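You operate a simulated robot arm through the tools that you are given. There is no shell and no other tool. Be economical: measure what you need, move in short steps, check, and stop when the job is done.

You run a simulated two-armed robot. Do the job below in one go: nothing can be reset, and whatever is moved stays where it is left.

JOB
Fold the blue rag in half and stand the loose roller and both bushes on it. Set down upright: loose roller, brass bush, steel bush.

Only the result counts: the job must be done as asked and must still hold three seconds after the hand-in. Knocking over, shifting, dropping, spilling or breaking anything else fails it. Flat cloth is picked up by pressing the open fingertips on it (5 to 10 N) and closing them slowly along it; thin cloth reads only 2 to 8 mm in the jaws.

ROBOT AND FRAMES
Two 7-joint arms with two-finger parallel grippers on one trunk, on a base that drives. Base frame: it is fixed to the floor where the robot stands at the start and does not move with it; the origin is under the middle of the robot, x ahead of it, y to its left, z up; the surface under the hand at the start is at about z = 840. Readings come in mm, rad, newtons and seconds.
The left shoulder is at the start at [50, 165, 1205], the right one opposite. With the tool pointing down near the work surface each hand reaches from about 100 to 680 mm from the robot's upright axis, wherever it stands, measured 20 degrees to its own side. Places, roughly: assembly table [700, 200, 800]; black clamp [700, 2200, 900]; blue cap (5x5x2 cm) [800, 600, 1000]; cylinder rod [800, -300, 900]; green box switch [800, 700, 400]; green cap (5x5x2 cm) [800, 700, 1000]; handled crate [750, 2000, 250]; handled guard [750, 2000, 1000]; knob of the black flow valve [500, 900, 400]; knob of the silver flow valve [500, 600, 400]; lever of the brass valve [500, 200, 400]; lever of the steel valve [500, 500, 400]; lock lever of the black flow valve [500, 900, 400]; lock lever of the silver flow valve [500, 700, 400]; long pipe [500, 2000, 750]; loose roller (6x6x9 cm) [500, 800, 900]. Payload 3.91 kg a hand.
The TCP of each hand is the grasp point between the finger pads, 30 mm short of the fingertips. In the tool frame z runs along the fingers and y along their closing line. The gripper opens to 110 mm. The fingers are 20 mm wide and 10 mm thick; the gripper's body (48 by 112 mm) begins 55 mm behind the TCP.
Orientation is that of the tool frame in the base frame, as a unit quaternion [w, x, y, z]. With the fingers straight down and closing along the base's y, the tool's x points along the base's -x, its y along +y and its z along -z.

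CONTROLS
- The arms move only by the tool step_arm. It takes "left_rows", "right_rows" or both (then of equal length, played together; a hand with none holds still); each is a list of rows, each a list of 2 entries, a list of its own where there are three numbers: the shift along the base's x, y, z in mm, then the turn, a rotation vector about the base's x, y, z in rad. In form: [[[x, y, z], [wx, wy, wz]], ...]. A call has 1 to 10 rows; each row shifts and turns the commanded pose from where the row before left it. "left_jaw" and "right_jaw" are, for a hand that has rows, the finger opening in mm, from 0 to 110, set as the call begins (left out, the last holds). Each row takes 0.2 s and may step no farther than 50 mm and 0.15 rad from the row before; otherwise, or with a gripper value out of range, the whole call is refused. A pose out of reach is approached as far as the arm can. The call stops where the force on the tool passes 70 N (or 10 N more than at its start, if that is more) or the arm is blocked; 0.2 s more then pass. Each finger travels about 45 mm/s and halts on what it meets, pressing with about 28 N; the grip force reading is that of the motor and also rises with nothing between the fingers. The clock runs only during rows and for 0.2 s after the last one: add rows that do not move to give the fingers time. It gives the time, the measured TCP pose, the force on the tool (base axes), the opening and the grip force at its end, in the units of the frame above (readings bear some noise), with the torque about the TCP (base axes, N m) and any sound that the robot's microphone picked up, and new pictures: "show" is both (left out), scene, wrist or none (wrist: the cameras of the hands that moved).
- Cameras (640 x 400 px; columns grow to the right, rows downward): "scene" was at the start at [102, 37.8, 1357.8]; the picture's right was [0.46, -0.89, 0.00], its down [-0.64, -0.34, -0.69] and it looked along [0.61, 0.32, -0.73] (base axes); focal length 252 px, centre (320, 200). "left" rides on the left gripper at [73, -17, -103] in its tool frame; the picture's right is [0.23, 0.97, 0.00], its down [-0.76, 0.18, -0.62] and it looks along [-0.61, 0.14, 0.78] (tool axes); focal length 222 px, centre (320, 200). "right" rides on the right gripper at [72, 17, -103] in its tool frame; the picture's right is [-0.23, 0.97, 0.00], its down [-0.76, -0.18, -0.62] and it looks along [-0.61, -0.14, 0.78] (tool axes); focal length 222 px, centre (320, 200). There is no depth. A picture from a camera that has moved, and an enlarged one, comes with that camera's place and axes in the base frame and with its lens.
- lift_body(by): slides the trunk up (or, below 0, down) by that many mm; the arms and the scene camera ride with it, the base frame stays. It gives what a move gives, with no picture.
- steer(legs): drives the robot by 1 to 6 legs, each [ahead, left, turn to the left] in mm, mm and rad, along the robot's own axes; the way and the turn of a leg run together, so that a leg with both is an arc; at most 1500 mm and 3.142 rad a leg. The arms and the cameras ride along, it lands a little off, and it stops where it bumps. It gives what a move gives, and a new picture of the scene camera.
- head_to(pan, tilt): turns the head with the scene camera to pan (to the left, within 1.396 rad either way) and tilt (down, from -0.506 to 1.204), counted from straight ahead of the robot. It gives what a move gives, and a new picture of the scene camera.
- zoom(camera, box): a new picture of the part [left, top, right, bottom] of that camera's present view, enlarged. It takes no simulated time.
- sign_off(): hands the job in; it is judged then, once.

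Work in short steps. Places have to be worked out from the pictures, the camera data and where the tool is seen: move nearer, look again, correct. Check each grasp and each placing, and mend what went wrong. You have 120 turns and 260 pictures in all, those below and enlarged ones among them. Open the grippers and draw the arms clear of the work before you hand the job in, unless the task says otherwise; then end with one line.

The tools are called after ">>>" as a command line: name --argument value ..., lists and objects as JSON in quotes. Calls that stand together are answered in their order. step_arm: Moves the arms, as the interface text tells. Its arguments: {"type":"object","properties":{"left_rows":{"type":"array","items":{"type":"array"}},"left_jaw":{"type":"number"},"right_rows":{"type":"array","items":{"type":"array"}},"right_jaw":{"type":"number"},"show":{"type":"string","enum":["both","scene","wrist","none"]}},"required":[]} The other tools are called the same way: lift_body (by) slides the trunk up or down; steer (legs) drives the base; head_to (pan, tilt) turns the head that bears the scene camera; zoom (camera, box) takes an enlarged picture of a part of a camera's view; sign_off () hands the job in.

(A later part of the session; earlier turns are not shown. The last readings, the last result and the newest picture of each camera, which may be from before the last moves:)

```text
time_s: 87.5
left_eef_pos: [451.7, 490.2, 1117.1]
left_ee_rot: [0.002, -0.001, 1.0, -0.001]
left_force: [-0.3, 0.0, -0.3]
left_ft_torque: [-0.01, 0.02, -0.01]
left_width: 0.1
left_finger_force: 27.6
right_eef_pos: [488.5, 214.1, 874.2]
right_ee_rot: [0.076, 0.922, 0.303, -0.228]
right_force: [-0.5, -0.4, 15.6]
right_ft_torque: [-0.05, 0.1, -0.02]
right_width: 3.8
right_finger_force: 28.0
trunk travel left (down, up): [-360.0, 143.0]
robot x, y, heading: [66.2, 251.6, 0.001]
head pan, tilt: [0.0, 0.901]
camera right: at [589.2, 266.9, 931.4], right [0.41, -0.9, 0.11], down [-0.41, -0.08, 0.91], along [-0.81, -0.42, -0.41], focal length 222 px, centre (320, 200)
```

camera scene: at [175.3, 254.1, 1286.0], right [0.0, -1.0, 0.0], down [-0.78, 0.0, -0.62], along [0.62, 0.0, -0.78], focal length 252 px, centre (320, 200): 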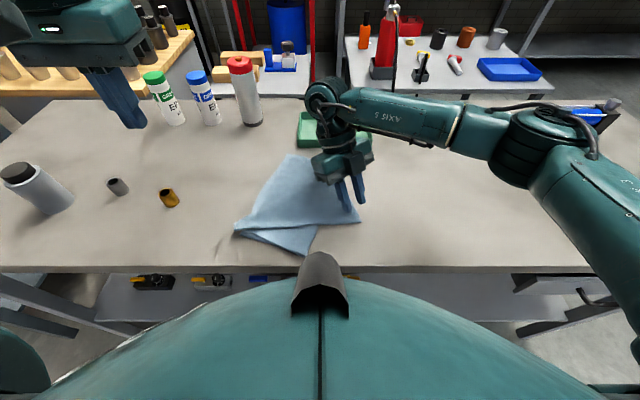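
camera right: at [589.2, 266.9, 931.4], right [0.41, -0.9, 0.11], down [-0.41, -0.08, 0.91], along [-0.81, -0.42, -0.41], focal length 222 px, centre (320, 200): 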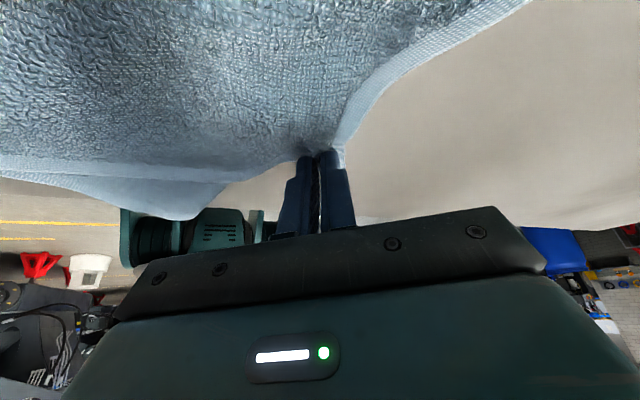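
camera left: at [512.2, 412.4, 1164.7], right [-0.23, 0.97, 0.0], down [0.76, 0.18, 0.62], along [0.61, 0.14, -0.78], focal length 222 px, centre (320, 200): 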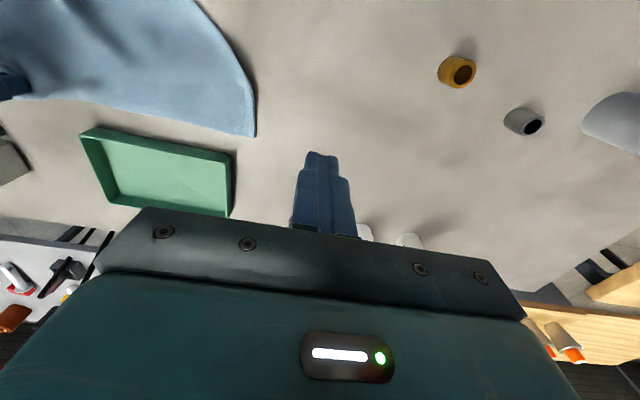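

Held at 3.8 mm. Carry this corner in an arc toward the far-left corner while rolling over.

>>> step_arm --right_rows '[[[2, 1, 30], [0.07, -0.095, 0]], [[10, 6, 35], [0.0856, -0.116, 0]], [[20, 12, 30], [0.0856, -0.116, 0]], [[22, 14, 15], [0.0856, -0.116, 0]], [[22, 14, 0], [0.0856, -0.116, 0]], [[22, 14, 0], [0.0856, -0.116, 0]], [[20, 13, -15], [0.0856, -0.116, 0]], [[16, 11, -25], [0.0856, -0.116, 0]], [[12, 8, -25], [0.0856, -0.116, 0]], [[8, 5, -15], [0.0856, -0.116, 0]]]' --show "both"

>>> zoom --camera "scene" --box '[200, 120, 400, 260]'

```text
time_s: 89.7
left_eef_pos: [454.4, 489.5, 1117.3]
left_ee_rot: [0.001, -0.001, 1.0, -0.001]
left_force: [-0.4, 0.3, 0.4]
left_ft_torque: [-0.02, 0.03, -0.02]
left_width: 0.1
left_finger_force: 27.8
right_eef_pos: [644.2, 312.9, 901.3]
right_ee_rot: [-0.142, 0.848, 0.279, 0.427]
right_force: [0.4, 0.4, -0.2]
right_ft_torque: [-0.04, 0.04, -0.01]
right_width: 3.4
right_finger_force: 28.1
trunk travel left (down, up): [-360.0, 143.0]
robot x, y, heading: [67.6, 250.5, -0.003]
head pan, tilt: [0.0, 0.901]
camera scene: at [175.3, 253.9, 1286.1], right [0.0, -1.0, 0.0], down [-0.78, 0.0, -0.62], along [0.62, 0.0, -0.78], focal length 252 px, centre (320, 200)
camera right: at [621.9, 275.8, 1022.2], right [0.47, -0.86, -0.18], down [-0.87, -0.42, -0.24], along [0.13, 0.27, -0.95], focal length 222 px, centre (320, 200)
```

scene: 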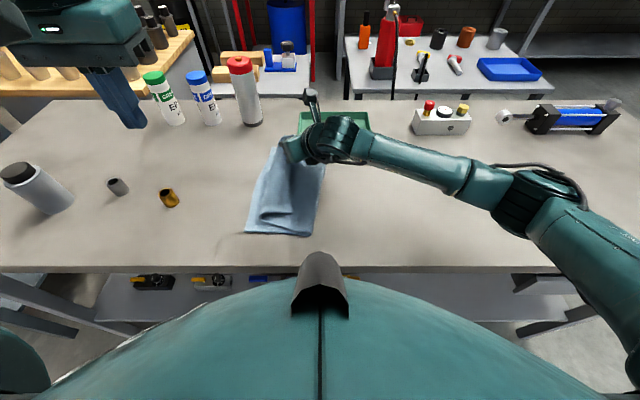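
right: 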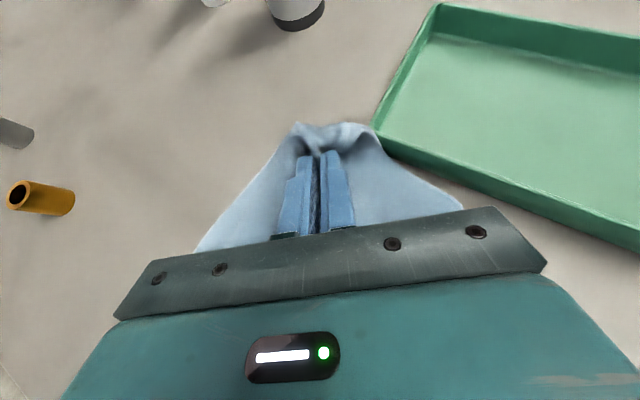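

```text
2.86 times, centred on (300, 190) of scene
camera zoom: at [175.3, 253.9, 1286.1], right [0.0, -1.0, 0.0], down [-0.78, 0.0, -0.62], along [0.62, 0.0, -0.78], focal length 721 px, centre (377, 229)
```

zoom: 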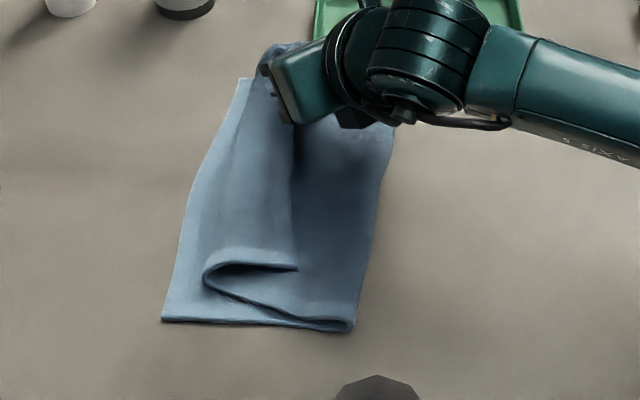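

Good progress: far-left corner of the bottom layer is now at ≈(701,384). I bring the held tip there (+20,+45), finishing the roll and lowering, staying clear of the tray.

>>> step_arm --right_rows '[[[5, 12, 0], [0, 0, 0]], [[5, 12, 0], [0, 0, 0]], [[5, 11, -8], [0.0856, -0.116, 0]], [[4, 10, -10], [0.0856, -0.116, 0]], [[0, 0, -8], [0, 0, 0]], [[0, 0, 0], [0, 0, 0]]]' --show "both"

>>> zoom --camera "scene" --box '[200, 120, 400, 260]'

```text
time_s: 91.0
left_eef_pos: [453.9, 489.0, 1117.3]
left_ee_rot: [0.0, -0.001, 1.0, -0.001]
left_force: [0.5, 0.2, -0.2]
left_ft_torque: [0.01, 0.05, -0.01]
left_width: 0.0
left_finger_force: 28.0
right_eef_pos: [667.9, 355.1, 902.3]
right_ee_rot: [-0.183, 0.782, 0.278, 0.527]
right_force: [-0.5, -0.1, -0.2]
right_ft_torque: [-0.01, -0.01, -0.06]
right_width: 3.4
right_finger_force: 28.1
right hand out of reach, approached as far as the arm can: row 4
trunk travel left (down, up): [-360.0, 143.0]
robot x, y, heading: [68.4, 249.2, 0.001]
head pan, tilt: [0.0, 0.901]
camera scene: at [175.1, 254.4, 1286.0], right [0.0, -1.0, 0.0], down [-0.78, 0.0, -0.62], along [0.62, 0.0, -0.78], focal length 252 px, centre (320, 200)
camera right: at [624.3, 300.1, 1009.4], right [0.55, -0.81, -0.2], down [-0.78, -0.41, -0.47], along [0.3, 0.42, -0.86], focal length 222 px, centre (320, 200)
```

scene: 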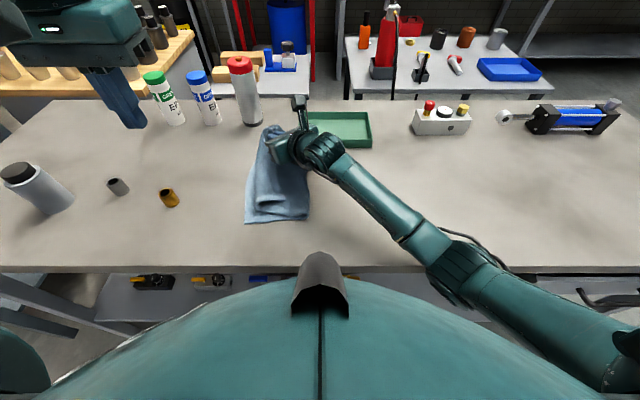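
right: 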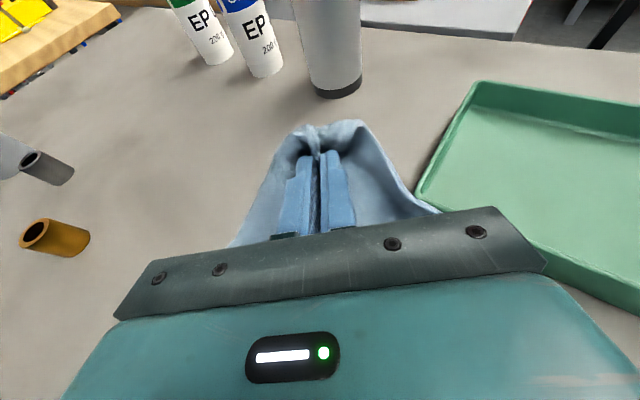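

```text
2.86 times, centred on (300, 190) of scene
camera zoom: at [175.1, 254.4, 1286.0], right [0.0, -1.0, 0.0], down [-0.78, 0.0, -0.62], along [0.62, 0.0, -0.78], focal length 721 px, centre (377, 229)
```

zoom: 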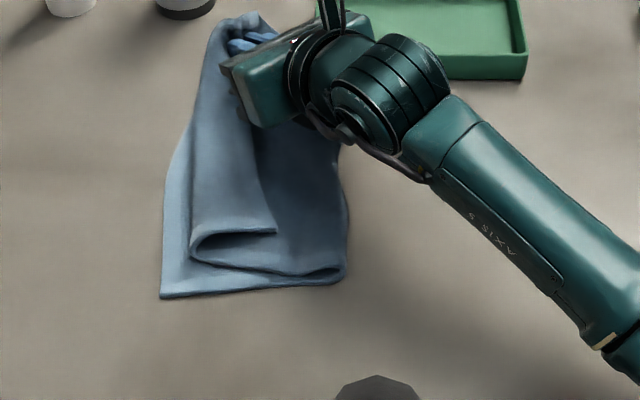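

>>> zoom --camera "right" --box '[200, 90, 460, 250]'

>>> zoom --camera "scene" --box '[235, 110, 335, 172]'

```text
2.46 times, centred on (330, 170) of right
camera zoom: at [624.3, 300.1, 1009.4], right [0.55, -0.81, -0.2], down [-0.78, -0.41, -0.47], along [0.3, 0.42, -0.86], focal length 547 px, centre (295, 274)
```

zoom: 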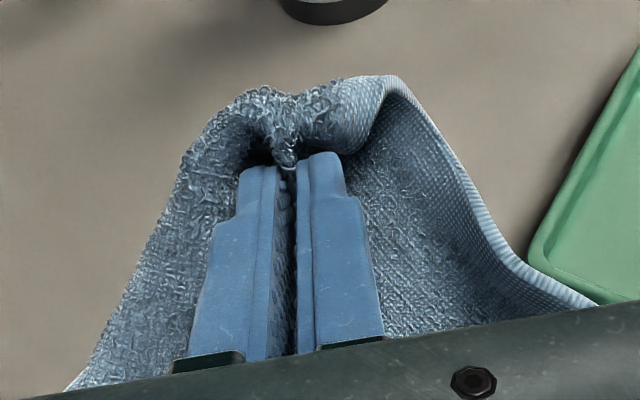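

```text
6.40 times, centred on (285, 141) of scene
camera zoom: at [175.1, 254.4, 1286.0], right [0.0, -1.0, 0.0], down [-0.78, 0.0, -0.62], along [0.62, 0.0, -0.78], focal length 1614 px, centre (544, 578)
```

zoom: 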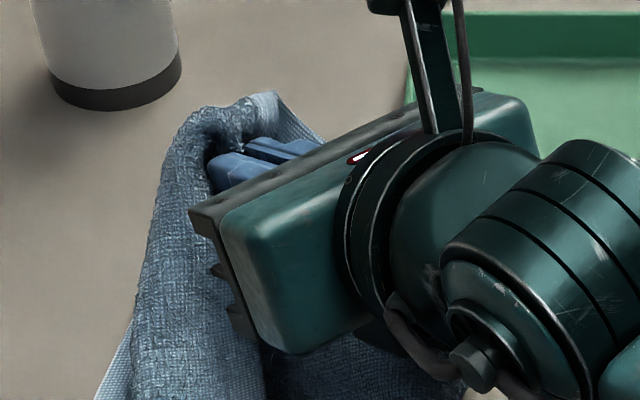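

I lower it straight down here, release gently, back off and look.

>>> step_arm --right_rows '[[[-3, -2, -10], [0, 0, 0]], [[-2, -1, -10], [0, 0, 0]], [[0, 0, -8], [0, 0, 0]], [[0, 0, 0], [0, 0, 0]]]' --show "none"

>>> step_arm --right_rows '[[[0, 0, 0], [0, 0, 0]], [[0, 0, 0], [0, 0, 0]], [[-12, -9, 3], [0, 0, 0]], [[-24, -18, 15], [0, 0, 0]], [[-24, -18, 35], [0, 0, 0]], [[-20, -25, 35], [0, 0, 0]], [[-20, -30, 30], [-0.08, 0.11, 0]], [[-20, -35, 20], [-0.08, 0.11, 0]], [[-20, -40, 0], [-0.08, 0.11, 0]], [[-20, -40, 0], [-0.08, 0.11, 0]]]' --right_jaw 14 --show "scene"

>>> zoom --camera "scene" --box '[200, 110, 400, 250]'

```text
time_s: 92.0
left_eef_pos: [453.4, 490.2, 1117.7]
left_ee_rot: [0.001, -0.001, 1.0, -0.002]
left_force: [0.0, -0.2, -0.1]
left_ft_torque: [0.0, 0.01, 0.0]
left_width: 0.2
left_finger_force: 27.9
right_eef_pos: [662.7, 348.5, 868.3]
right_ee_rot: [-0.182, 0.782, 0.277, 0.528]
right_force: [-0.2, 0.1, 1.4]
right_ft_torque: [-0.01, -0.03, -0.04]
right_width: 3.7
right_finger_force: 28.2
right hand out of reach, approached as far as the arm can: row 1
trunk travel left (down, up): [-360.0, 143.0]
robot x, y, heading: [70.8, 250.6, 0.004]
head pan, tilt: [0.0, 0.901]
```

```text
time_s: 94.2
left_eef_pos: [453.4, 490.2, 1117.2]
left_ee_rot: [0.0, -0.001, 1.0, 0.0]
left_force: [0.2, 0.1, 0.3]
left_ft_torque: [0.01, 0.01, 0.01]
left_width: 0.0
left_finger_force: 27.9
right_eef_pos: [505.2, 122.8, 999.8]
right_ee_rot: [-0.113, 0.897, 0.312, 0.292]
right_force: [0.3, -0.1, 0.7]
right_ft_torque: [0.0, -0.04, -0.04]
right_width: 14.2
right_finger_force: 0.0
right hand out of reach, approached as far as the arm can: row 4, 5
trunk travel left (down, up): [-360.0, 143.0]
robot x, y, heading: [67.8, 253.3, 0.003]
head pan, tilt: [0.0, 0.901]
camera scene: at [175.1, 253.7, 1286.0], right [0.0, -1.0, 0.0], down [-0.78, 0.0, -0.62], along [0.62, 0.0, -0.78], focal length 252 px, centre (320, 200)
```

scene: 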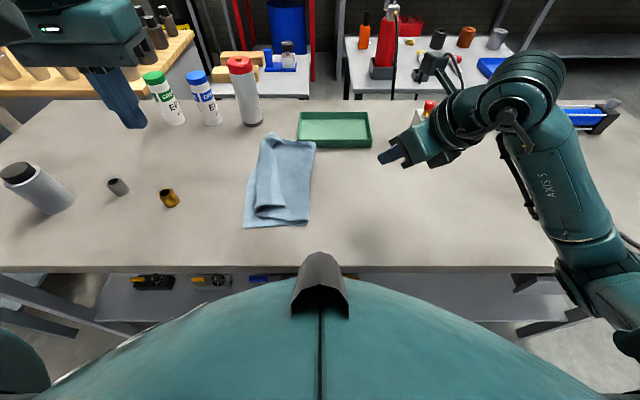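

```text
2.86 times, centred on (300, 180) of scene
camera zoom: at [175.1, 253.7, 1286.0], right [0.0, -1.0, 0.0], down [-0.78, 0.0, -0.62], along [0.62, 0.0, -0.78], focal length 721 px, centre (377, 257)
```

zoom: 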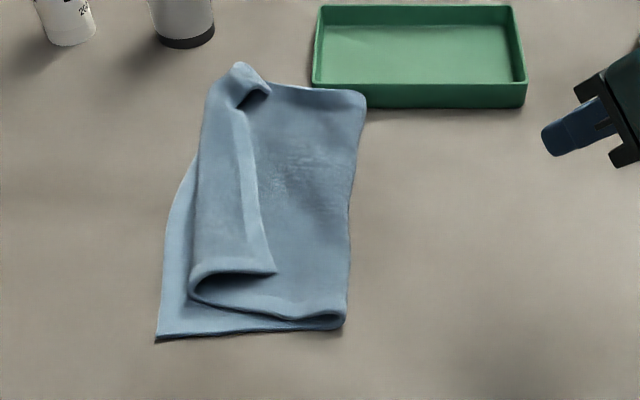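

The flap's edge has a strip rolled back again (hem facing right), but now both corners only need a short flip of ~90 mm, so dragging will be small. I start with the near corner of the flap at ≈(510,332): re-orient the wrist to roll about x.

>>> step_arm --right_rows '[[[0, 20, 0], [-0.075, 0.102, 0]], [[0, 20, 0], [-0.075, 0.102, 0]], [[0, 20, 0], [-0.075, 0.102, 0]], [[0, 20, 0], [-0.075, 0.102, 0]], [[0, 20, 0], [-0.075, 0.102, 0]], [[5, 25, 0], [0, 0, 0.134]], [[5, 25, 0], [0, 0, 0.134]], [[5, 25, 0], [0, 0, 0.134]], [[5, 25, 0], [0, 0, 0.134]], [[5, 25, 0], [0, 0, 0.134]]]' --right_jaw 26 --show "none"

>>> step_arm --right_rows '[[[2, 0, 0], [0, 0, 0.134]], [[0, 0, 0], [0, 0, 0.134]], [[0, 0, -20], [-0.13, 0, 0]], [[0, 0, -20], [-0.13, 0, 0]], [[0, 0, -20], [-0.13, 0, 0]], [[0, 0, -20], [-0.13, 0, 0]], [[0, 0, 0], [0, 0, 0]]]' --show "both"

```text
time_s: 96.5
left_eef_pos: [454.2, 490.3, 1117.0]
left_ee_rot: [0.002, -0.001, 1.0, 0.0]
left_force: [-0.1, -0.4, 0.3]
left_ft_torque: [-0.04, -0.01, 0.0]
left_width: 0.3
left_finger_force: 28.2
right_eef_pos: [529.6, 348.1, 999.5]
right_ee_rot: [-0.016, 0.787, 0.616, -0.009]
right_force: [-0.2, 0.1, 0.2]
right_ft_torque: [0.01, 0.02, 0.01]
right_width: 26.1
right_finger_force: 0.0
trunk travel left (down, up): [-360.0, 143.0]
robot x, y, heading: [69.6, 251.6, 0.003]
head pan, tilt: [0.0, 0.901]
```

```text
time_s: 98.0
left_eef_pos: [453.4, 489.1, 1117.1]
left_ee_rot: [0.001, -0.001, 1.0, -0.001]
left_force: [0.4, -0.9, 0.9]
left_ft_torque: [-0.03, 0.03, -0.01]
left_width: 0.0
left_finger_force: 27.8
right_eef_pos: [524.9, 338.0, 917.3]
right_ee_rot: [0.164, 0.679, 0.688, -0.196]
right_force: [0.1, 0.5, -0.2]
right_ft_torque: [0.0, 0.01, -0.01]
right_width: 26.0
right_finger_force: 0.1
right hand out of reach, approached as far as the arm can: row 6
trunk travel left (down, up): [-360.0, 143.0]
robot x, y, heading: [67.3, 252.6, -0.002]
head pan, tilt: [0.0, 0.901]
camera scene: at [175.2, 254.1, 1286.0], right [0.0, -1.0, 0.0], down [-0.78, 0.0, -0.62], along [0.62, 0.0, -0.78], focal length 252 px, centre (320, 200)
camera right: at [544.2, 452.2, 971.1], right [0.98, -0.2, 0.07], down [-0.14, -0.36, 0.92], along [-0.16, -0.91, -0.37], focal length 222 px, centre (320, 200)
```

scene: 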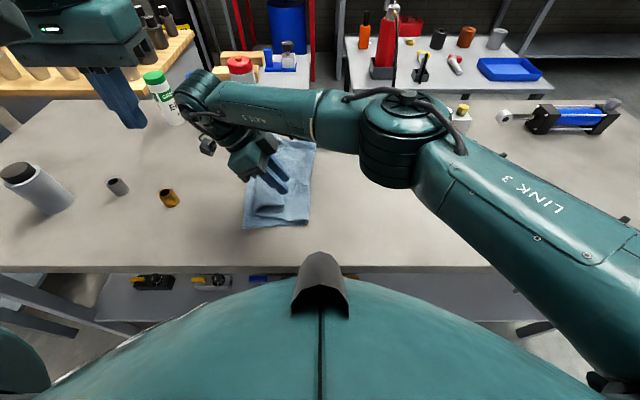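
right: 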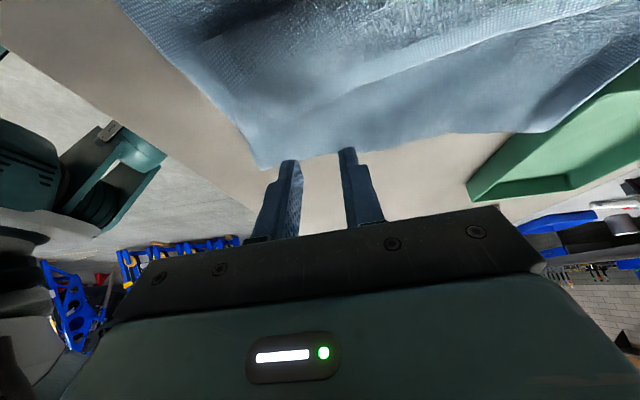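

The arm is near its limit here; I raise the hand, drive the base 130 to the left, and bring the hand back over the rag.

>>> step_arm --right_rows '[[[0, -30, 30], [0, 0, 0]], [[0, -30, 30], [0, 0, 0]], [[0, -35, 20], [0, 0, 0]], [[0, -35, 0], [0, 0, 0]]]' --show "none"

>>> steer --legs '[[0, 130, 0]]'

>>> zoom --camera "scene" --box '[260, 110, 440, 240]'

```text
time_s: 99.0
left_eef_pos: [454.2, 488.9, 1117.8]
left_ee_rot: [0.0, -0.001, 1.0, 0.0]
left_force: [0.9, -0.1, 0.1]
left_ft_torque: [-0.02, -0.02, 0.02]
left_width: 0.0
left_finger_force: 28.0
right_eef_pos: [522.0, 206.2, 999.0]
right_ee_rot: [0.164, 0.679, 0.689, -0.195]
right_force: [-0.3, -1.1, -0.3]
right_ft_torque: [0.01, -0.01, 0.01]
right_width: 26.1
right_finger_force: 0.0
trunk travel left (down, up): [-360.0, 143.0]
robot x, y, heading: [68.4, 251.8, 0.006]
head pan, tilt: [0.0, 0.901]
```

```text
time_s: 100.8
left_eef_pos: [453.6, 616.3, 1117.3]
left_ee_rot: [0.001, -0.002, 1.0, -0.001]
left_force: [0.1, -0.3, -0.3]
left_ft_torque: [-0.05, 0.03, 0.01]
left_width: 0.0
left_finger_force: 28.4
right_eef_pos: [521.8, 333.5, 998.3]
right_ee_rot: [0.165, 0.678, 0.689, -0.195]
right_force: [-0.6, -0.7, -0.5]
right_ft_torque: [-0.01, 0.03, 0.01]
right_width: 26.0
right_finger_force: 0.2
trunk travel left (down, up): [-360.0, 143.0]
robot x, y, heading: [70.8, 376.1, 0.001]
head pan, tilt: [0.0, 0.901]
camera scene: at [175.1, 379.8, 1286.0], right [0.0, -1.0, 0.0], down [-0.78, 0.0, -0.62], along [0.62, 0.0, -0.78], focal length 252 px, centre (320, 200)
```

scene: 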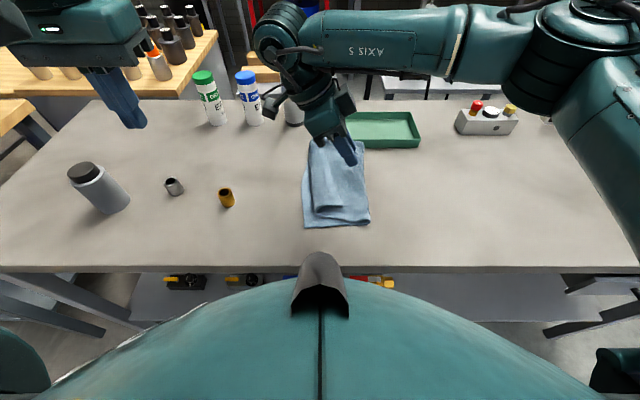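

```text
3.08 times, centred on (350, 175) of scene
camera zoom: at [175.1, 379.8, 1286.0], right [0.0, -1.0, 0.0], down [-0.78, 0.0, -0.62], along [0.62, 0.0, -0.78], focal length 776 px, centre (228, 277)
```

zoom: 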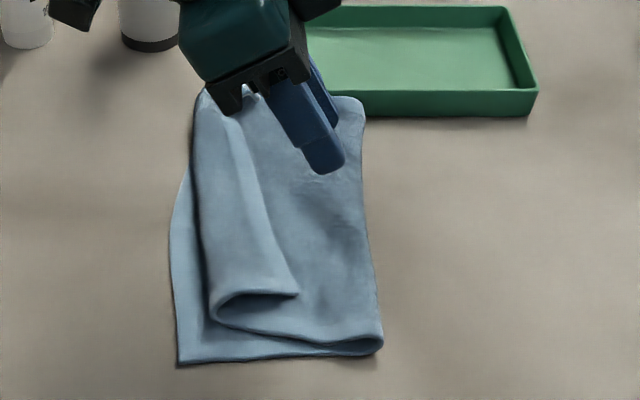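

Clear: flap corner at (510,330), bottom near-left corner at (453,413). I descend to the pinch point TCP (533,351).

>>> step_arm --right_rows '[[[4, 6, -35], [0, 0, 0]], [[4, 6, -35], [0, 0, 0]], [[3, 5, -30], [0, 0, 0]], [[0, 0, -5], [0, 0, 0]], [[0, 0, 0], [0, 0, 0]]]' --show "wrist"

```text
time_s: 102.0
left_eef_pos: [453.2, 614.8, 1116.6]
left_ee_rot: [0.001, -0.002, 1.0, -0.001]
left_force: [-0.3, 0.6, -0.1]
left_ft_torque: [0.0, 0.03, -0.02]
left_width: 0.2
left_finger_force: 27.6
right_eef_pos: [534.4, 348.7, 894.5]
right_ee_rot: [0.164, 0.679, 0.689, -0.195]
right_force: [-0.8, 0.4, 0.3]
right_ft_torque: [0.0, 0.04, 0.01]
right_width: 26.0
right_finger_force: 0.0
trunk travel left (down, up): [-360.0, 143.0]
robot x, y, heading: [69.4, 378.0, 0.002]
head pan, tilt: [0.0, 0.901]
camera right: at [554.0, 463.5, 947.0], right [0.98, -0.2, 0.07], down [-0.14, -0.36, 0.92], along [-0.16, -0.91, -0.38], focal length 222 px, centre (320, 200)
```

right: 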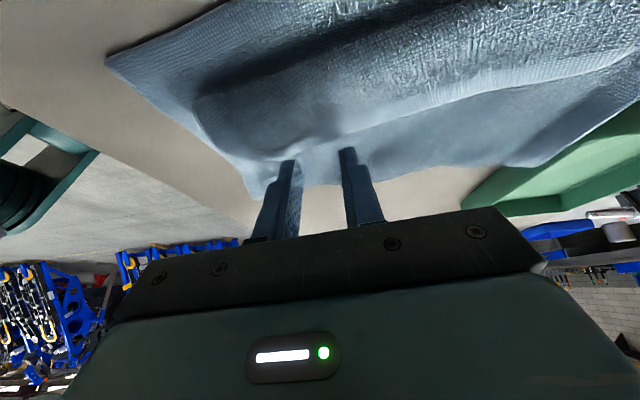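

Shift (−6,+9) to be safely on the strip, then descend to contact.

>>> step_arm --right_rows '[[[-6, 9, -5], [0, 0, 0]], [[0, 0, -4], [0, 0, 0]], [[0, 0, -3], [0, 0, 0]], [[0, 0, 0], [0, 0, 0]]]' --show "wrist"

```text
time_s: 103.0
left_eef_pos: [452.6, 615.4, 1117.3]
left_ee_rot: [0.001, -0.002, 1.0, 0.0]
left_force: [-0.7, 0.0, -1.0]
left_ft_torque: [0.0, -0.01, 0.0]
left_width: 0.0
left_finger_force: 28.6
right_eef_pos: [527.8, 359.6, 882.0]
right_ee_rot: [0.164, 0.679, 0.689, -0.195]
right_force: [1.0, 0.2, 1.1]
right_ft_torque: [-0.03, -0.02, 0.01]
right_width: 25.9
right_finger_force: 0.1
trunk travel left (down, up): [-360.0, 143.0]
robot x, y, heading: [67.9, 378.0, 0.001]
head pan, tilt: [0.0, 0.901]
camera right: at [547.2, 473.3, 936.0], right [0.98, -0.2, 0.07], down [-0.14, -0.36, 0.92], along [-0.16, -0.91, -0.38], focal length 222 px, centre (320, 200)
```

right: 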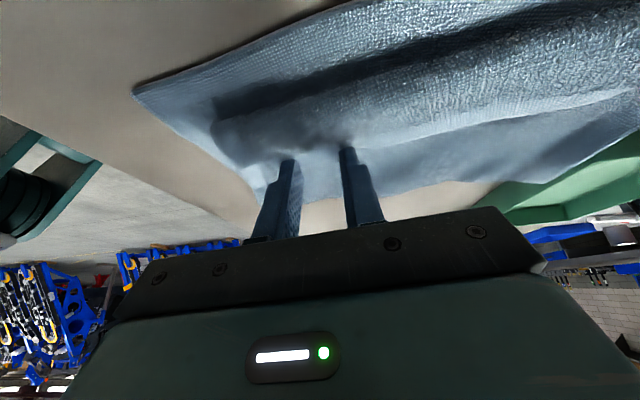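

>>> step_arm --right_rows '[[[0, 0, -2], [0, 0, 0]], [[0, 0, -2], [0, 0, 0]], [[0, 0, 0], [0, 0, 0]]]' --show "none"

>>> step_arm --right_rows '[[[0, 0, 0], [0, 0, 0]]]' --right_jaw 21 --show "none"

>>> step_arm --right_rows '[[[0, 0, 0], [0, 0, 0]]]' --right_jaw 16 --show "none"

>>> step_arm --right_rows '[[[0, 0, 0], [0, 0, 0]]]' --right_jaw 11 --show "none"

>>> step_arm --right_rows '[[[0, 0, 0], [0, 0, 0]]]' --right_jaw 6 --show "none"

>>> step_arm --right_rows '[[[0, 0, 0], [0, 0, 0]], [[0, 0, 0], [0, 0, 0]], [[0, 0, 0], [0, 0, 0]]]' --right_jaw 0 --show "wrist"

```text
time_s: 103.8
left_eef_pos: [453.1, 615.9, 1116.4]
left_ee_rot: [0.001, -0.002, 1.0, -0.001]
left_force: [-0.2, 0.1, -0.3]
left_ft_torque: [0.05, 0.01, 0.01]
left_width: 0.0
left_finger_force: 28.2
right_eef_pos: [527.7, 358.4, 878.2]
right_ee_rot: [0.165, 0.679, 0.688, -0.195]
right_force: [2.5, 0.1, 9.1]
right_ft_torque: [-0.05, -0.08, 0.01]
right_width: 25.9
right_finger_force: 0.0
trunk travel left (down, up): [-360.0, 143.0]
robot x, y, heading: [68.1, 381.8, 0.004]
head pan, tilt: [0.0, 0.901]
```

```text
time_s: 104.2
left_eef_pos: [452.4, 615.9, 1117.4]
left_ee_rot: [0.001, -0.002, 1.0, -0.001]
left_force: [-0.2, 0.1, -0.2]
left_ft_torque: [0.02, 0.01, 0.01]
left_width: 0.0
left_finger_force: 27.8
right_eef_pos: [527.3, 358.6, 877.5]
right_ee_rot: [0.165, 0.679, 0.689, -0.195]
right_force: [1.2, -1.5, 11.7]
right_ft_torque: [-0.08, -0.08, 0.02]
right_width: 20.8
right_finger_force: 0.0
trunk travel left (down, up): [-360.0, 143.0]
robot x, y, heading: [69.8, 382.5, 0.002]
head pan, tilt: [0.0, 0.901]
```

```text
time_s: 104.6
left_eef_pos: [452.6, 616.7, 1117.2]
left_ee_rot: [0.001, -0.002, 1.0, -0.001]
left_force: [0.1, 0.3, -0.4]
left_ft_torque: [-0.02, -0.03, -0.02]
left_width: 0.0
left_finger_force: 27.4
right_eef_pos: [527.2, 358.5, 879.0]
right_ee_rot: [0.165, 0.678, 0.689, -0.194]
right_force: [0.8, -0.4, 10.1]
right_ft_torque: [-0.08, -0.09, -0.01]
right_width: 17.0
right_finger_force: 1.5
trunk travel left (down, up): [-360.0, 143.0]
robot x, y, heading: [69.2, 376.9, 0.007]
head pan, tilt: [0.0, 0.901]
```

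```text
time_s: 105.0
left_eef_pos: [453.4, 614.9, 1117.5]
left_ee_rot: [0.001, -0.002, 1.0, -0.001]
left_force: [0.8, 0.2, -0.3]
left_ft_torque: [-0.01, -0.01, -0.02]
left_width: 0.2
left_finger_force: 28.1
right_eef_pos: [525.9, 358.6, 877.3]
right_ee_rot: [0.165, 0.679, 0.689, -0.195]
right_force: [0.3, 0.7, 9.8]
right_ft_torque: [-0.04, 0.01, -0.03]
right_width: 10.4
right_finger_force: 0.1
trunk travel left (down, up): [-360.0, 143.0]
robot x, y, heading: [69.2, 378.1, 0.001]
head pan, tilt: [0.0, 0.901]
```

```text
time_s: 105.4
left_eef_pos: [452.9, 616.0, 1117.5]
left_ee_rot: [0.0, -0.002, 1.0, -0.001]
left_force: [-0.4, 0.5, 0.4]
left_ft_torque: [0.0, -0.01, 0.02]
left_width: 0.0
left_finger_force: 27.6
right_eef_pos: [527.7, 358.5, 877.6]
right_ee_rot: [0.164, 0.679, 0.689, -0.195]
right_force: [0.9, 0.3, 10.0]
right_ft_torque: [-0.07, -0.07, 0.01]
right_width: 6.9
right_finger_force: 4.2
trunk travel left (down, up): [-360.0, 143.0]
robot x, y, heading: [69.6, 378.2, 0.001]
head pan, tilt: [0.0, 0.901]
```

```text
time_s: 106.2
left_eef_pos: [453.6, 616.5, 1117.7]
left_ee_rot: [0.001, -0.002, 1.0, -0.002]
left_force: [1.1, 0.0, -0.2]
left_ft_torque: [0.04, 0.01, -0.03]
left_width: 0.1
left_finger_force: 27.9
right_eef_pos: [526.6, 359.2, 877.2]
right_ee_rot: [0.163, 0.68, 0.688, -0.196]
right_force: [1.0, -0.4, 9.2]
right_ft_torque: [-0.07, -0.01, 0.02]
right_width: 2.7
right_finger_force: 28.2
trunk travel left (down, up): [-360.0, 143.0]
robot x, y, heading: [70.8, 380.5, 0.004]
head pan, tilt: [0.0, 0.901]
camera right: at [546.1, 473.3, 932.0], right [0.98, -0.2, 0.07], down [-0.14, -0.36, 0.92], along [-0.16, -0.91, -0.38], focal length 222 px, centre (320, 200)
```

right: 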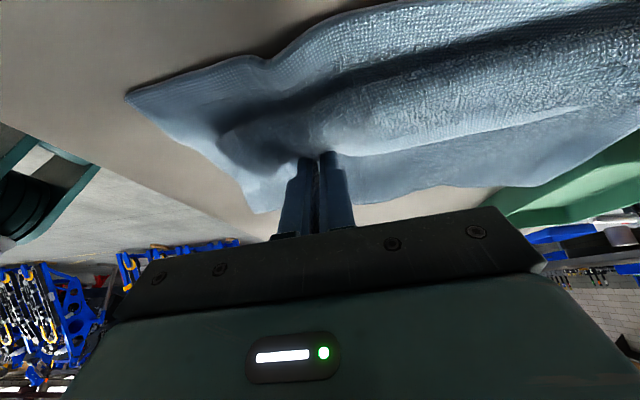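

Held (2.7 mm). Flip this corner over toward the near-left corner.

>>> step_arm --right_rows '[[[0, 0, 25], [0.1, 0, 0]], [[-4, 0, 25], [0.145, 0, 0]], [[-6, 2, 15], [0.145, 0, 0]], [[-7, 4, 5], [0.145, 0, 0]], [[-7, 4, 0], [0.145, 0, 0]], [[-7, 4, 0], [0.145, 0, 0]], [[-7, 4, -10], [0.145, 0, 0]], [[-6, 3, -15], [0.145, 0, 0]], [[-4, 2, -15], [0.145, 0, 0]], [[0, 0, -8], [0.145, 0, 0]]]' --show "both"

>>> zoom --camera "scene" --box '[260, 110, 440, 240]'

```text
time_s: 108.4
left_eef_pos: [452.6, 615.9, 1117.9]
left_ee_rot: [0.001, -0.001, 1.0, 0.0]
left_force: [0.6, 0.0, -0.2]
left_ft_torque: [-0.02, 0.02, 0.01]
left_width: 0.0
left_finger_force: 28.0
right_eef_pos: [480.8, 381.6, 900.3]
right_ee_rot: [-0.315, 0.623, 0.652, 0.297]
right_force: [-0.1, -0.1, -0.5]
right_ft_torque: [-0.01, 0.0, -0.01]
right_width: 2.3
right_finger_force: 28.1
trunk travel left (down, up): [-360.0, 143.0]
robot x, y, heading: [68.7, 378.2, 0.006]
head pan, tilt: [0.0, 0.901]
camera scene: at [175.2, 379.2, 1286.0], right [0.0, -1.0, 0.0], down [-0.78, 0.0, -0.62], along [0.62, 0.0, -0.78], focal length 252 px, centre (320, 200)
camera right: at [499.5, 348.0, 1021.4], right [0.98, -0.1, -0.18], down [-0.13, -0.97, -0.2], along [-0.16, 0.22, -0.96], focal length 222 px, centre (320, 200)
```

scene: 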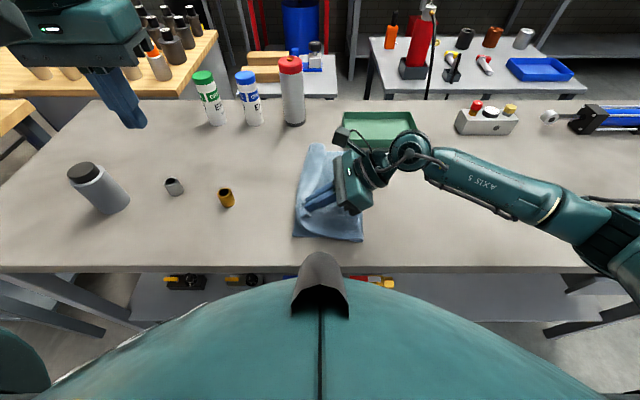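
right: 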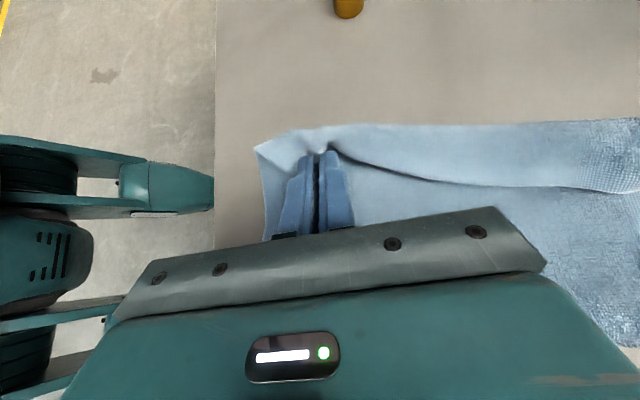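

```text
3.08 times, centred on (350, 175) of scene
camera zoom: at [175.2, 379.2, 1286.0], right [0.0, -1.0, 0.0], down [-0.78, 0.0, -0.62], along [0.62, 0.0, -0.78], focal length 776 px, centre (228, 277)
```

zoom: 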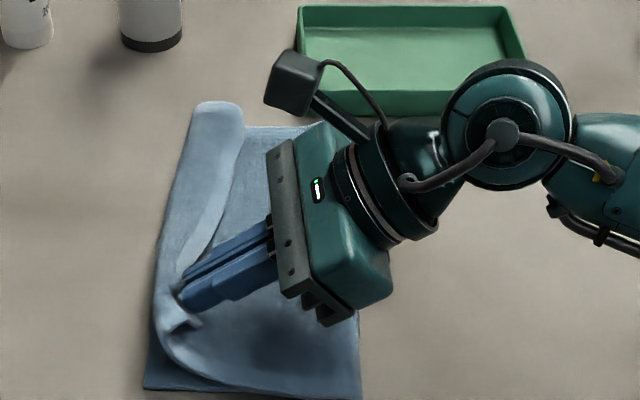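

Excellent: the corner turned over and its tip (434,425) is practically above the bottom near-left corner (435,434). Finish the roll, lower, and release.

>>> step_arm --right_rows '[[[0, 0, -10], [0.145, 0, 0]], [[0, 0, -8], [0.145, 0, 0]], [[0, 0, -8], [0, 0, 0]], [[0, 0, -5], [0, 0, 0]], [[0, 0, 0], [0, 0, 0]]]' --show "none"

>>> step_arm --right_rows '[[[0, 0, 0], [0, 0, 0]], [[0, 0, 0], [0, 0, 0]], [[0, -15, 4], [0, 0, 0]], [[0, -25, 20], [0, 0, 0]], [[0, -30, 35], [0, 0, 0]], [[0, -30, 35], [-0.145, 0, 0]], [[0, -30, 30], [-0.145, 0, 0]], [[0, -25, 15], [-0.145, 0, 0]], [[0, -20, 0], [-0.145, 0, 0]], [[0, 0, 0], [-0.145, 0, 0]]]' --right_jaw 14 --show "scene"

>>> zoom --camera "scene" --box '[260, 110, 440, 250]'

```text
time_s: 109.6
left_eef_pos: [453.0, 615.9, 1118.1]
left_ee_rot: [0.001, -0.002, 1.0, -0.001]
left_force: [0.2, 0.4, 0.2]
left_ft_torque: [-0.04, 0.0, -0.01]
left_width: 0.3
left_finger_force: 28.1
right_eef_pos: [480.6, 381.1, 868.8]
right_ee_rot: [-0.4, 0.572, 0.602, 0.387]
right_force: [0.6, -0.5, 1.0]
right_ft_torque: [0.0, 0.0, 0.03]
right_width: 2.0
right_finger_force: 27.9
trunk travel left (down, up): [-360.0, 143.0]
robot x, y, heading: [69.6, 379.5, 0.006]
head pan, tilt: [0.0, 0.901]
```

```text
time_s: 111.8
left_eef_pos: [454.2, 615.7, 1117.7]
left_ee_rot: [0.001, -0.002, 1.0, -0.001]
left_force: [0.2, -0.7, -1.0]
left_ft_torque: [0.01, 0.0, -0.04]
left_width: 0.0
left_finger_force: 28.3
right_eef_pos: [478.8, 207.6, 1005.5]
right_ee_rot: [-0.17, 0.678, 0.7, 0.147]
right_force: [0.7, 0.5, -0.7]
right_ft_torque: [0.0, 0.02, 0.01]
right_width: 14.0
right_finger_force: 0.0
trunk travel left (down, up): [-360.0, 143.0]
robot x, y, heading: [66.6, 379.4, 0.003]
head pan, tilt: [0.0, 0.901]
camera scene: at [175.2, 379.9, 1286.0], right [0.0, -1.0, 0.0], down [-0.78, 0.0, -0.62], along [0.62, 0.0, -0.78], focal length 252 px, centre (320, 200)
```

scene: 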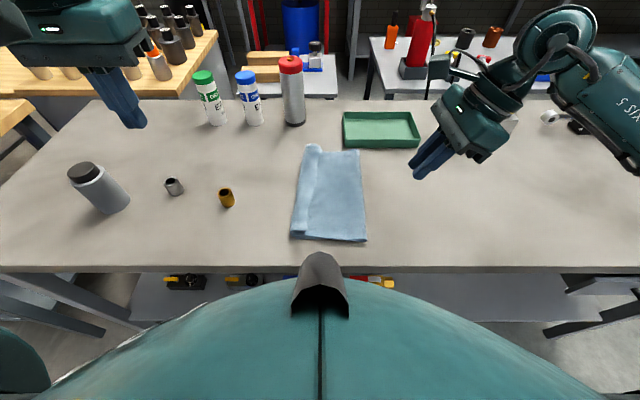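

```text
2.86 times, centred on (350, 180) of scene
camera zoom: at [175.2, 379.9, 1286.0], right [0.0, -1.0, 0.0], down [-0.78, 0.0, -0.62], along [0.62, 0.0, -0.78], focal length 721 px, centre (234, 257)
```

zoom: 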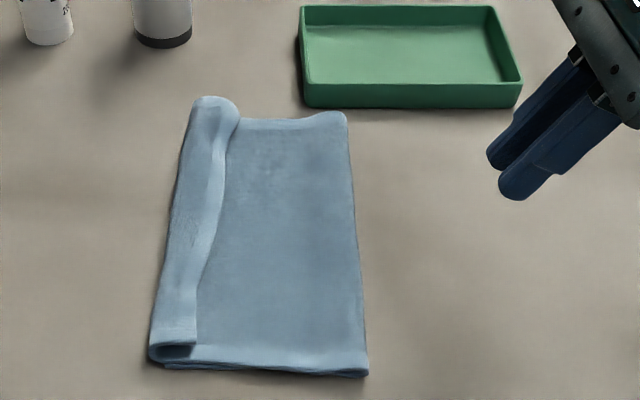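

The fold is now a neat rectangle (~150 × 262 mm vs. 335 × 262 flat), with the moved hem lying within about 30–35 mm of the left edge along its full length. Let me check it from closer with the wrist camera while restoring the wrist orientation.

>>> step_arm --right_rows '[[[0, 0, 0], [-0.145, 0, 0]], [[0, 0, 10], [-0.145, 0, 0]], [[0, 0, 10], [-0.14, 0, 0]], [[0, 5, 10], [0, 0, 0.145]], [[0, 5, 10], [0, 0, 0.145]], [[0, 5, 10], [0, 0, 0.145]], [[0, 5, 10], [0, 0, 0.145]], [[0, 5, 10], [0, 0, 0.145]], [[0, 5, 0], [0, 0, 0.145]], [[0, 5, 0], [0, 0, 0.145]]]' --show "none"

>>> step_arm --right_rows '[[[0, 10, 0], [0, 0, 0.145]], [[0, 10, 0], [0, 0, 0.145]], [[0, 10, 0], [0, 0, 0.145]], [[0, 10, 0], [0, 0, 0.12]], [[0, 10, 0], [0, 0, 0]]]' --show "wrist"

```text
time_s: 114.0
left_eef_pos: [452.3, 615.1, 1117.4]
left_ee_rot: [0.0, -0.001, 1.0, 0.0]
left_force: [0.8, 0.3, 0.1]
left_ft_torque: [0.01, 0.03, -0.03]
left_width: 0.1
left_finger_force: 28.1
right_eef_pos: [479.8, 242.2, 1078.4]
right_ee_rot: [-0.019, 0.261, 0.965, -0.015]
right_force: [-0.2, 0.5, -0.5]
right_ft_torque: [0.01, -0.01, 0.02]
right_width: 13.9
right_finger_force: 0.2
trunk travel left (down, up): [-360.0, 143.0]
robot x, y, heading: [68.1, 376.4, -0.001]
head pan, tilt: [0.0, 0.901]
```

```text
time_s: 115.2
left_eef_pos: [453.4, 616.3, 1116.8]
left_ee_rot: [0.0, -0.002, 1.0, -0.001]
left_force: [-0.9, 0.4, 1.2]
left_ft_torque: [0.01, 0.01, 0.01]
left_width: 0.0
left_finger_force: 27.8
right_eef_pos: [478.7, 292.5, 1078.6]
right_ee_rot: [-0.014, -0.014, 1.0, -0.02]
right_force: [-0.4, 0.2, -0.2]
right_ft_torque: [0.0, 0.0, -0.03]
right_width: 13.9
right_finger_force: 0.0
trunk travel left (down, up): [-360.0, 143.0]
robot x, y, heading: [71.9, 378.0, 0.002]
head pan, tilt: [0.0, 0.901]
camera right: at [408.8, 312.8, 1183.2], right [0.2, 0.98, -0.04], down [0.78, -0.13, 0.61], along [0.59, -0.16, -0.79], focal length 222 px, centre (320, 200)
```

right: 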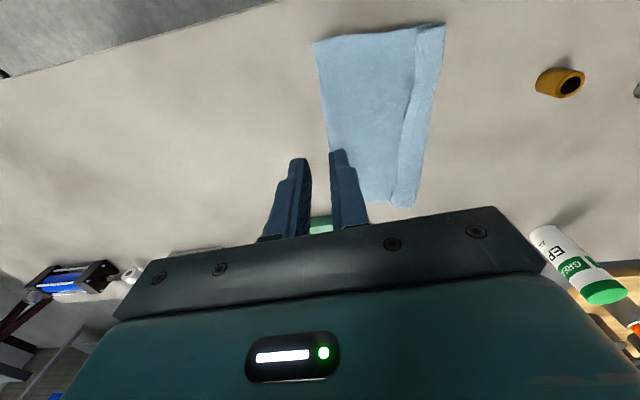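

>>> zoom --camera "right" --box '[290, 10, 470, 220]'

```text
1.90 times, centred on (380, 115) of right
camera zoom: at [408.8, 312.8, 1183.2], right [0.2, 0.98, -0.04], down [0.78, -0.13, 0.61], along [0.59, -0.16, -0.79], focal length 423 px, centre (206, 362)
```

zoom: 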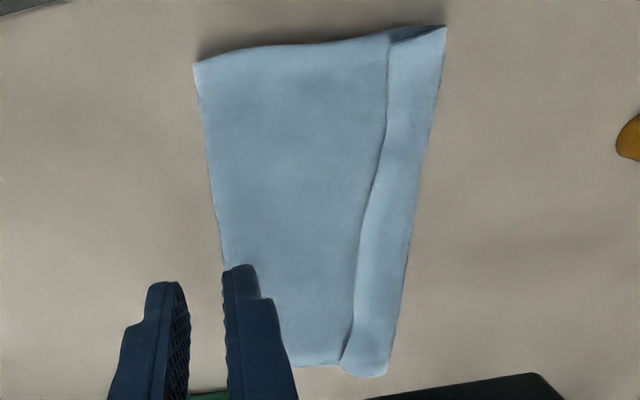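

The fold looks tidy and flat. Now the objects: correct the small wrist tilt and drive left ~340 to bring the right arm to the bushes.

>>> step_arm --right_rows '[[[0, 0, 0], [0.04, -0.028, -0.028]], [[0, 0, 0], [0, 0, 0]]]' --right_jaw 60 --show "none"

>>> head_to --pan 0.9 --tilt 0.5

```text
time_s: 115.8
left_eef_pos: [452.4, 615.9, 1117.1]
left_ee_rot: [0.001, -0.002, 1.0, -0.001]
left_force: [0.7, 0.8, 0.0]
left_ft_torque: [0.01, -0.01, 0.01]
left_width: 0.0
left_finger_force: 27.4
right_eef_pos: [479.6, 291.9, 1076.5]
right_ee_rot: [0.001, 0.002, 1.0, 0.001]
right_force: [-0.6, 0.4, -0.5]
right_ft_torque: [-0.02, 0.01, -0.02]
right_width: 60.1
right_finger_force: 0.1
trunk travel left (down, up): [-360.0, 143.0]
robot x, y, heading: [65.1, 374.7, -0.001]
head pan, tilt: [0.0, 0.901]
```

```text
time_s: 117.0
left_eef_pos: [453.0, 616.2, 1118.1]
left_ee_rot: [0.0, -0.002, 1.0, -0.001]
left_force: [-0.3, -0.9, 0.0]
left_ft_torque: [0.01, 0.02, -0.02]
left_width: 0.1
left_finger_force: 28.2
right_eef_pos: [480.7, 292.2, 1076.8]
right_ee_rot: [0.0, 0.002, 1.0, 0.001]
right_force: [0.8, 1.1, 0.0]
right_ft_torque: [0.03, -0.01, -0.01]
right_width: 59.9
right_finger_force: 0.0
trunk travel left (down, up): [-360.0, 143.0]
robot x, y, heading: [69.5, 378.3, 0.002]
head pan, tilt: [0.901, 0.499]
camera scene: at [156.1, 450.7, 1319.8], right [0.78, -0.62, 0.0], down [-0.3, -0.38, -0.88], along [0.54, 0.69, -0.48], focal length 252 px, centre (320, 200)
```

scene: 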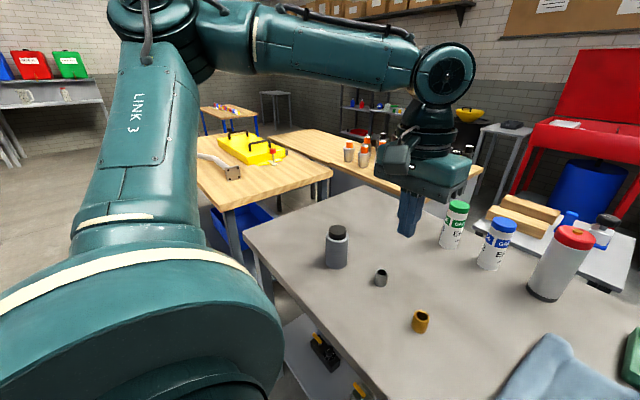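

Space to the left is free at floor level and the left arm is well above things. Drive left 460 and look down.

>>> steer --legs '[[0, 460, 0]]'

>>> head_to --pan -0.1 --tilt 0.9

```text
time_s: 121.6
left_eef_pos: [454.9, 1080.6, 1117.8]
left_ee_rot: [0.002, 0.0, 1.0, -0.001]
left_force: [-0.2, -0.1, -0.5]
left_ft_torque: [-0.01, 0.0, 0.0]
left_width: 0.2
left_finger_force: 28.0
right_eef_pos: [479.4, 756.0, 1078.1]
right_ee_rot: [0.001, 0.004, 1.0, 0.001]
right_force: [-0.5, -0.6, 0.2]
right_ft_torque: [-0.03, 0.0, 0.02]
right_width: 60.0
right_finger_force: 0.1
trunk travel left (down, up): [-360.0, 143.0]
robot x, y, heading: [68.5, 846.5, -0.004]
head pan, tilt: [0.901, 0.499]
camera scene: at [156.6, 916.5, 1319.9], right [0.78, -0.62, 0.0], down [-0.3, -0.37, -0.88], along [0.55, 0.69, -0.48], focal length 252 px, centre (320, 200)
```

scene: 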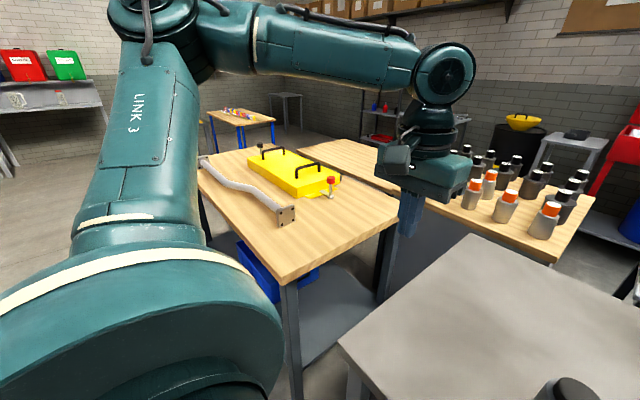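

```text
time_s: 122.9
left_eef_pos: [454.0, 1079.6, 1117.2]
left_ee_rot: [0.001, 0.001, 1.0, -0.001]
left_force: [-0.2, 0.4, -0.4]
left_ft_torque: [0.01, -0.03, 0.04]
left_width: 0.0
left_finger_force: 28.0
right_eef_pos: [480.4, 757.9, 1078.2]
right_ee_rot: [0.002, 0.003, 1.0, 0.0]
right_force: [-0.5, -0.4, -0.2]
right_ft_torque: [0.01, -0.02, -0.02]
right_width: 60.0
right_finger_force: 0.0
trunk travel left (down, up): [-360.0, 143.0]
robot x, y, heading: [70.6, 846.0, 0.0]
head pan, tilt: [-0.099, 0.901]
camera scene: at [175.0, 837.5, 1286.0], right [-0.1, -0.99, 0.0], down [-0.78, 0.08, -0.62], along [0.62, -0.06, -0.78], focal length 252 px, centre (320, 200)
```

scene: 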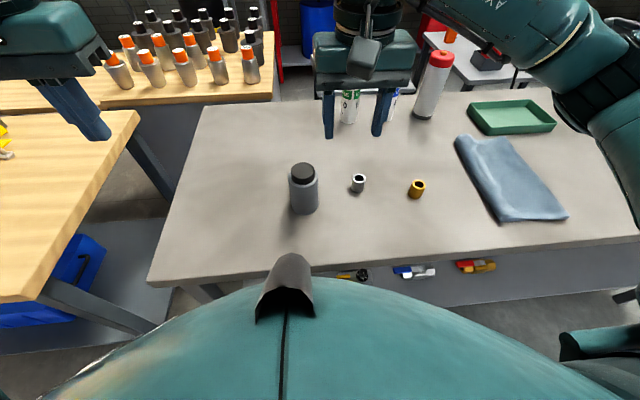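

Clear view: roller at ≈(502,841), steel bush ≈(548,713), brass bush ≈(517,586). Start with the roller: move over it with jaws wide and check.

>>> step_arm --right_rows '[[[7, 28, 0], [0, 0, 0]], [[7, 28, 0], [0, 0, 0]], [[8, 28, -20], [0, 0, 0]], [[0, 0, -40], [0, 0, 0]], [[0, 0, -25], [0, 0, 0]], [[0, 0, 0], [0, 0, 0]]]' --right_jaw 100 --show "both"

```text
time_s: 124.3
left_eef_pos: [454.1, 1079.6, 1117.4]
left_ee_rot: [0.0, 0.001, 1.0, -0.001]
left_force: [-0.2, 0.1, -0.6]
left_ft_torque: [0.01, 0.02, -0.01]
left_width: 0.0
left_finger_force: 28.3
right_eef_pos: [501.3, 842.3, 989.2]
right_ee_rot: [0.001, 0.005, 1.0, 0.001]
right_force: [0.2, 0.4, -0.4]
right_ft_torque: [0.0, 0.02, 0.03]
right_width: 100.1
right_finger_force: 0.1
trunk travel left (down, up): [-360.0, 143.0]
robot x, y, heading: [70.9, 841.8, -0.0]
head pan, tilt: [-0.099, 0.901]
camera scene: at [174.9, 837.5, 1286.0], right [-0.1, -0.99, 0.0], down [-0.78, 0.08, -0.62], along [0.62, -0.06, -0.78], focal length 252 px, centre (320, 200)
camera right: at [428.8, 859.6, 1093.8], right [0.23, 0.97, 0.0], down [0.76, -0.18, 0.62], along [0.61, -0.15, -0.78], focal length 222 px, centre (320, 200)
```

scene: 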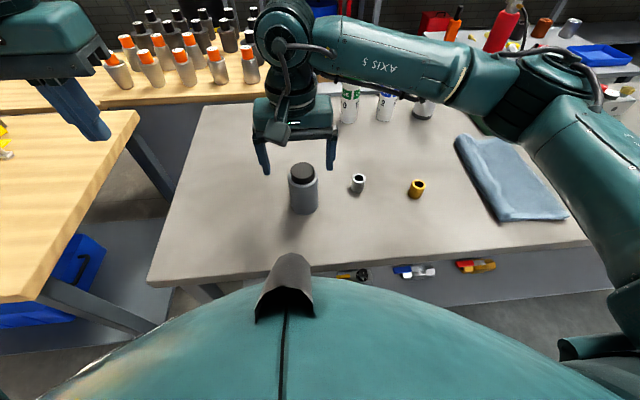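
right: 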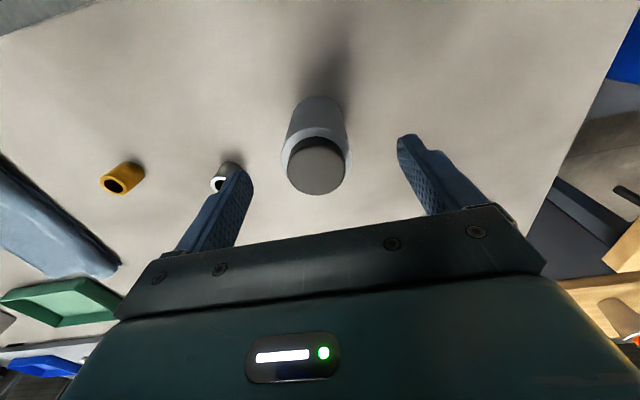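

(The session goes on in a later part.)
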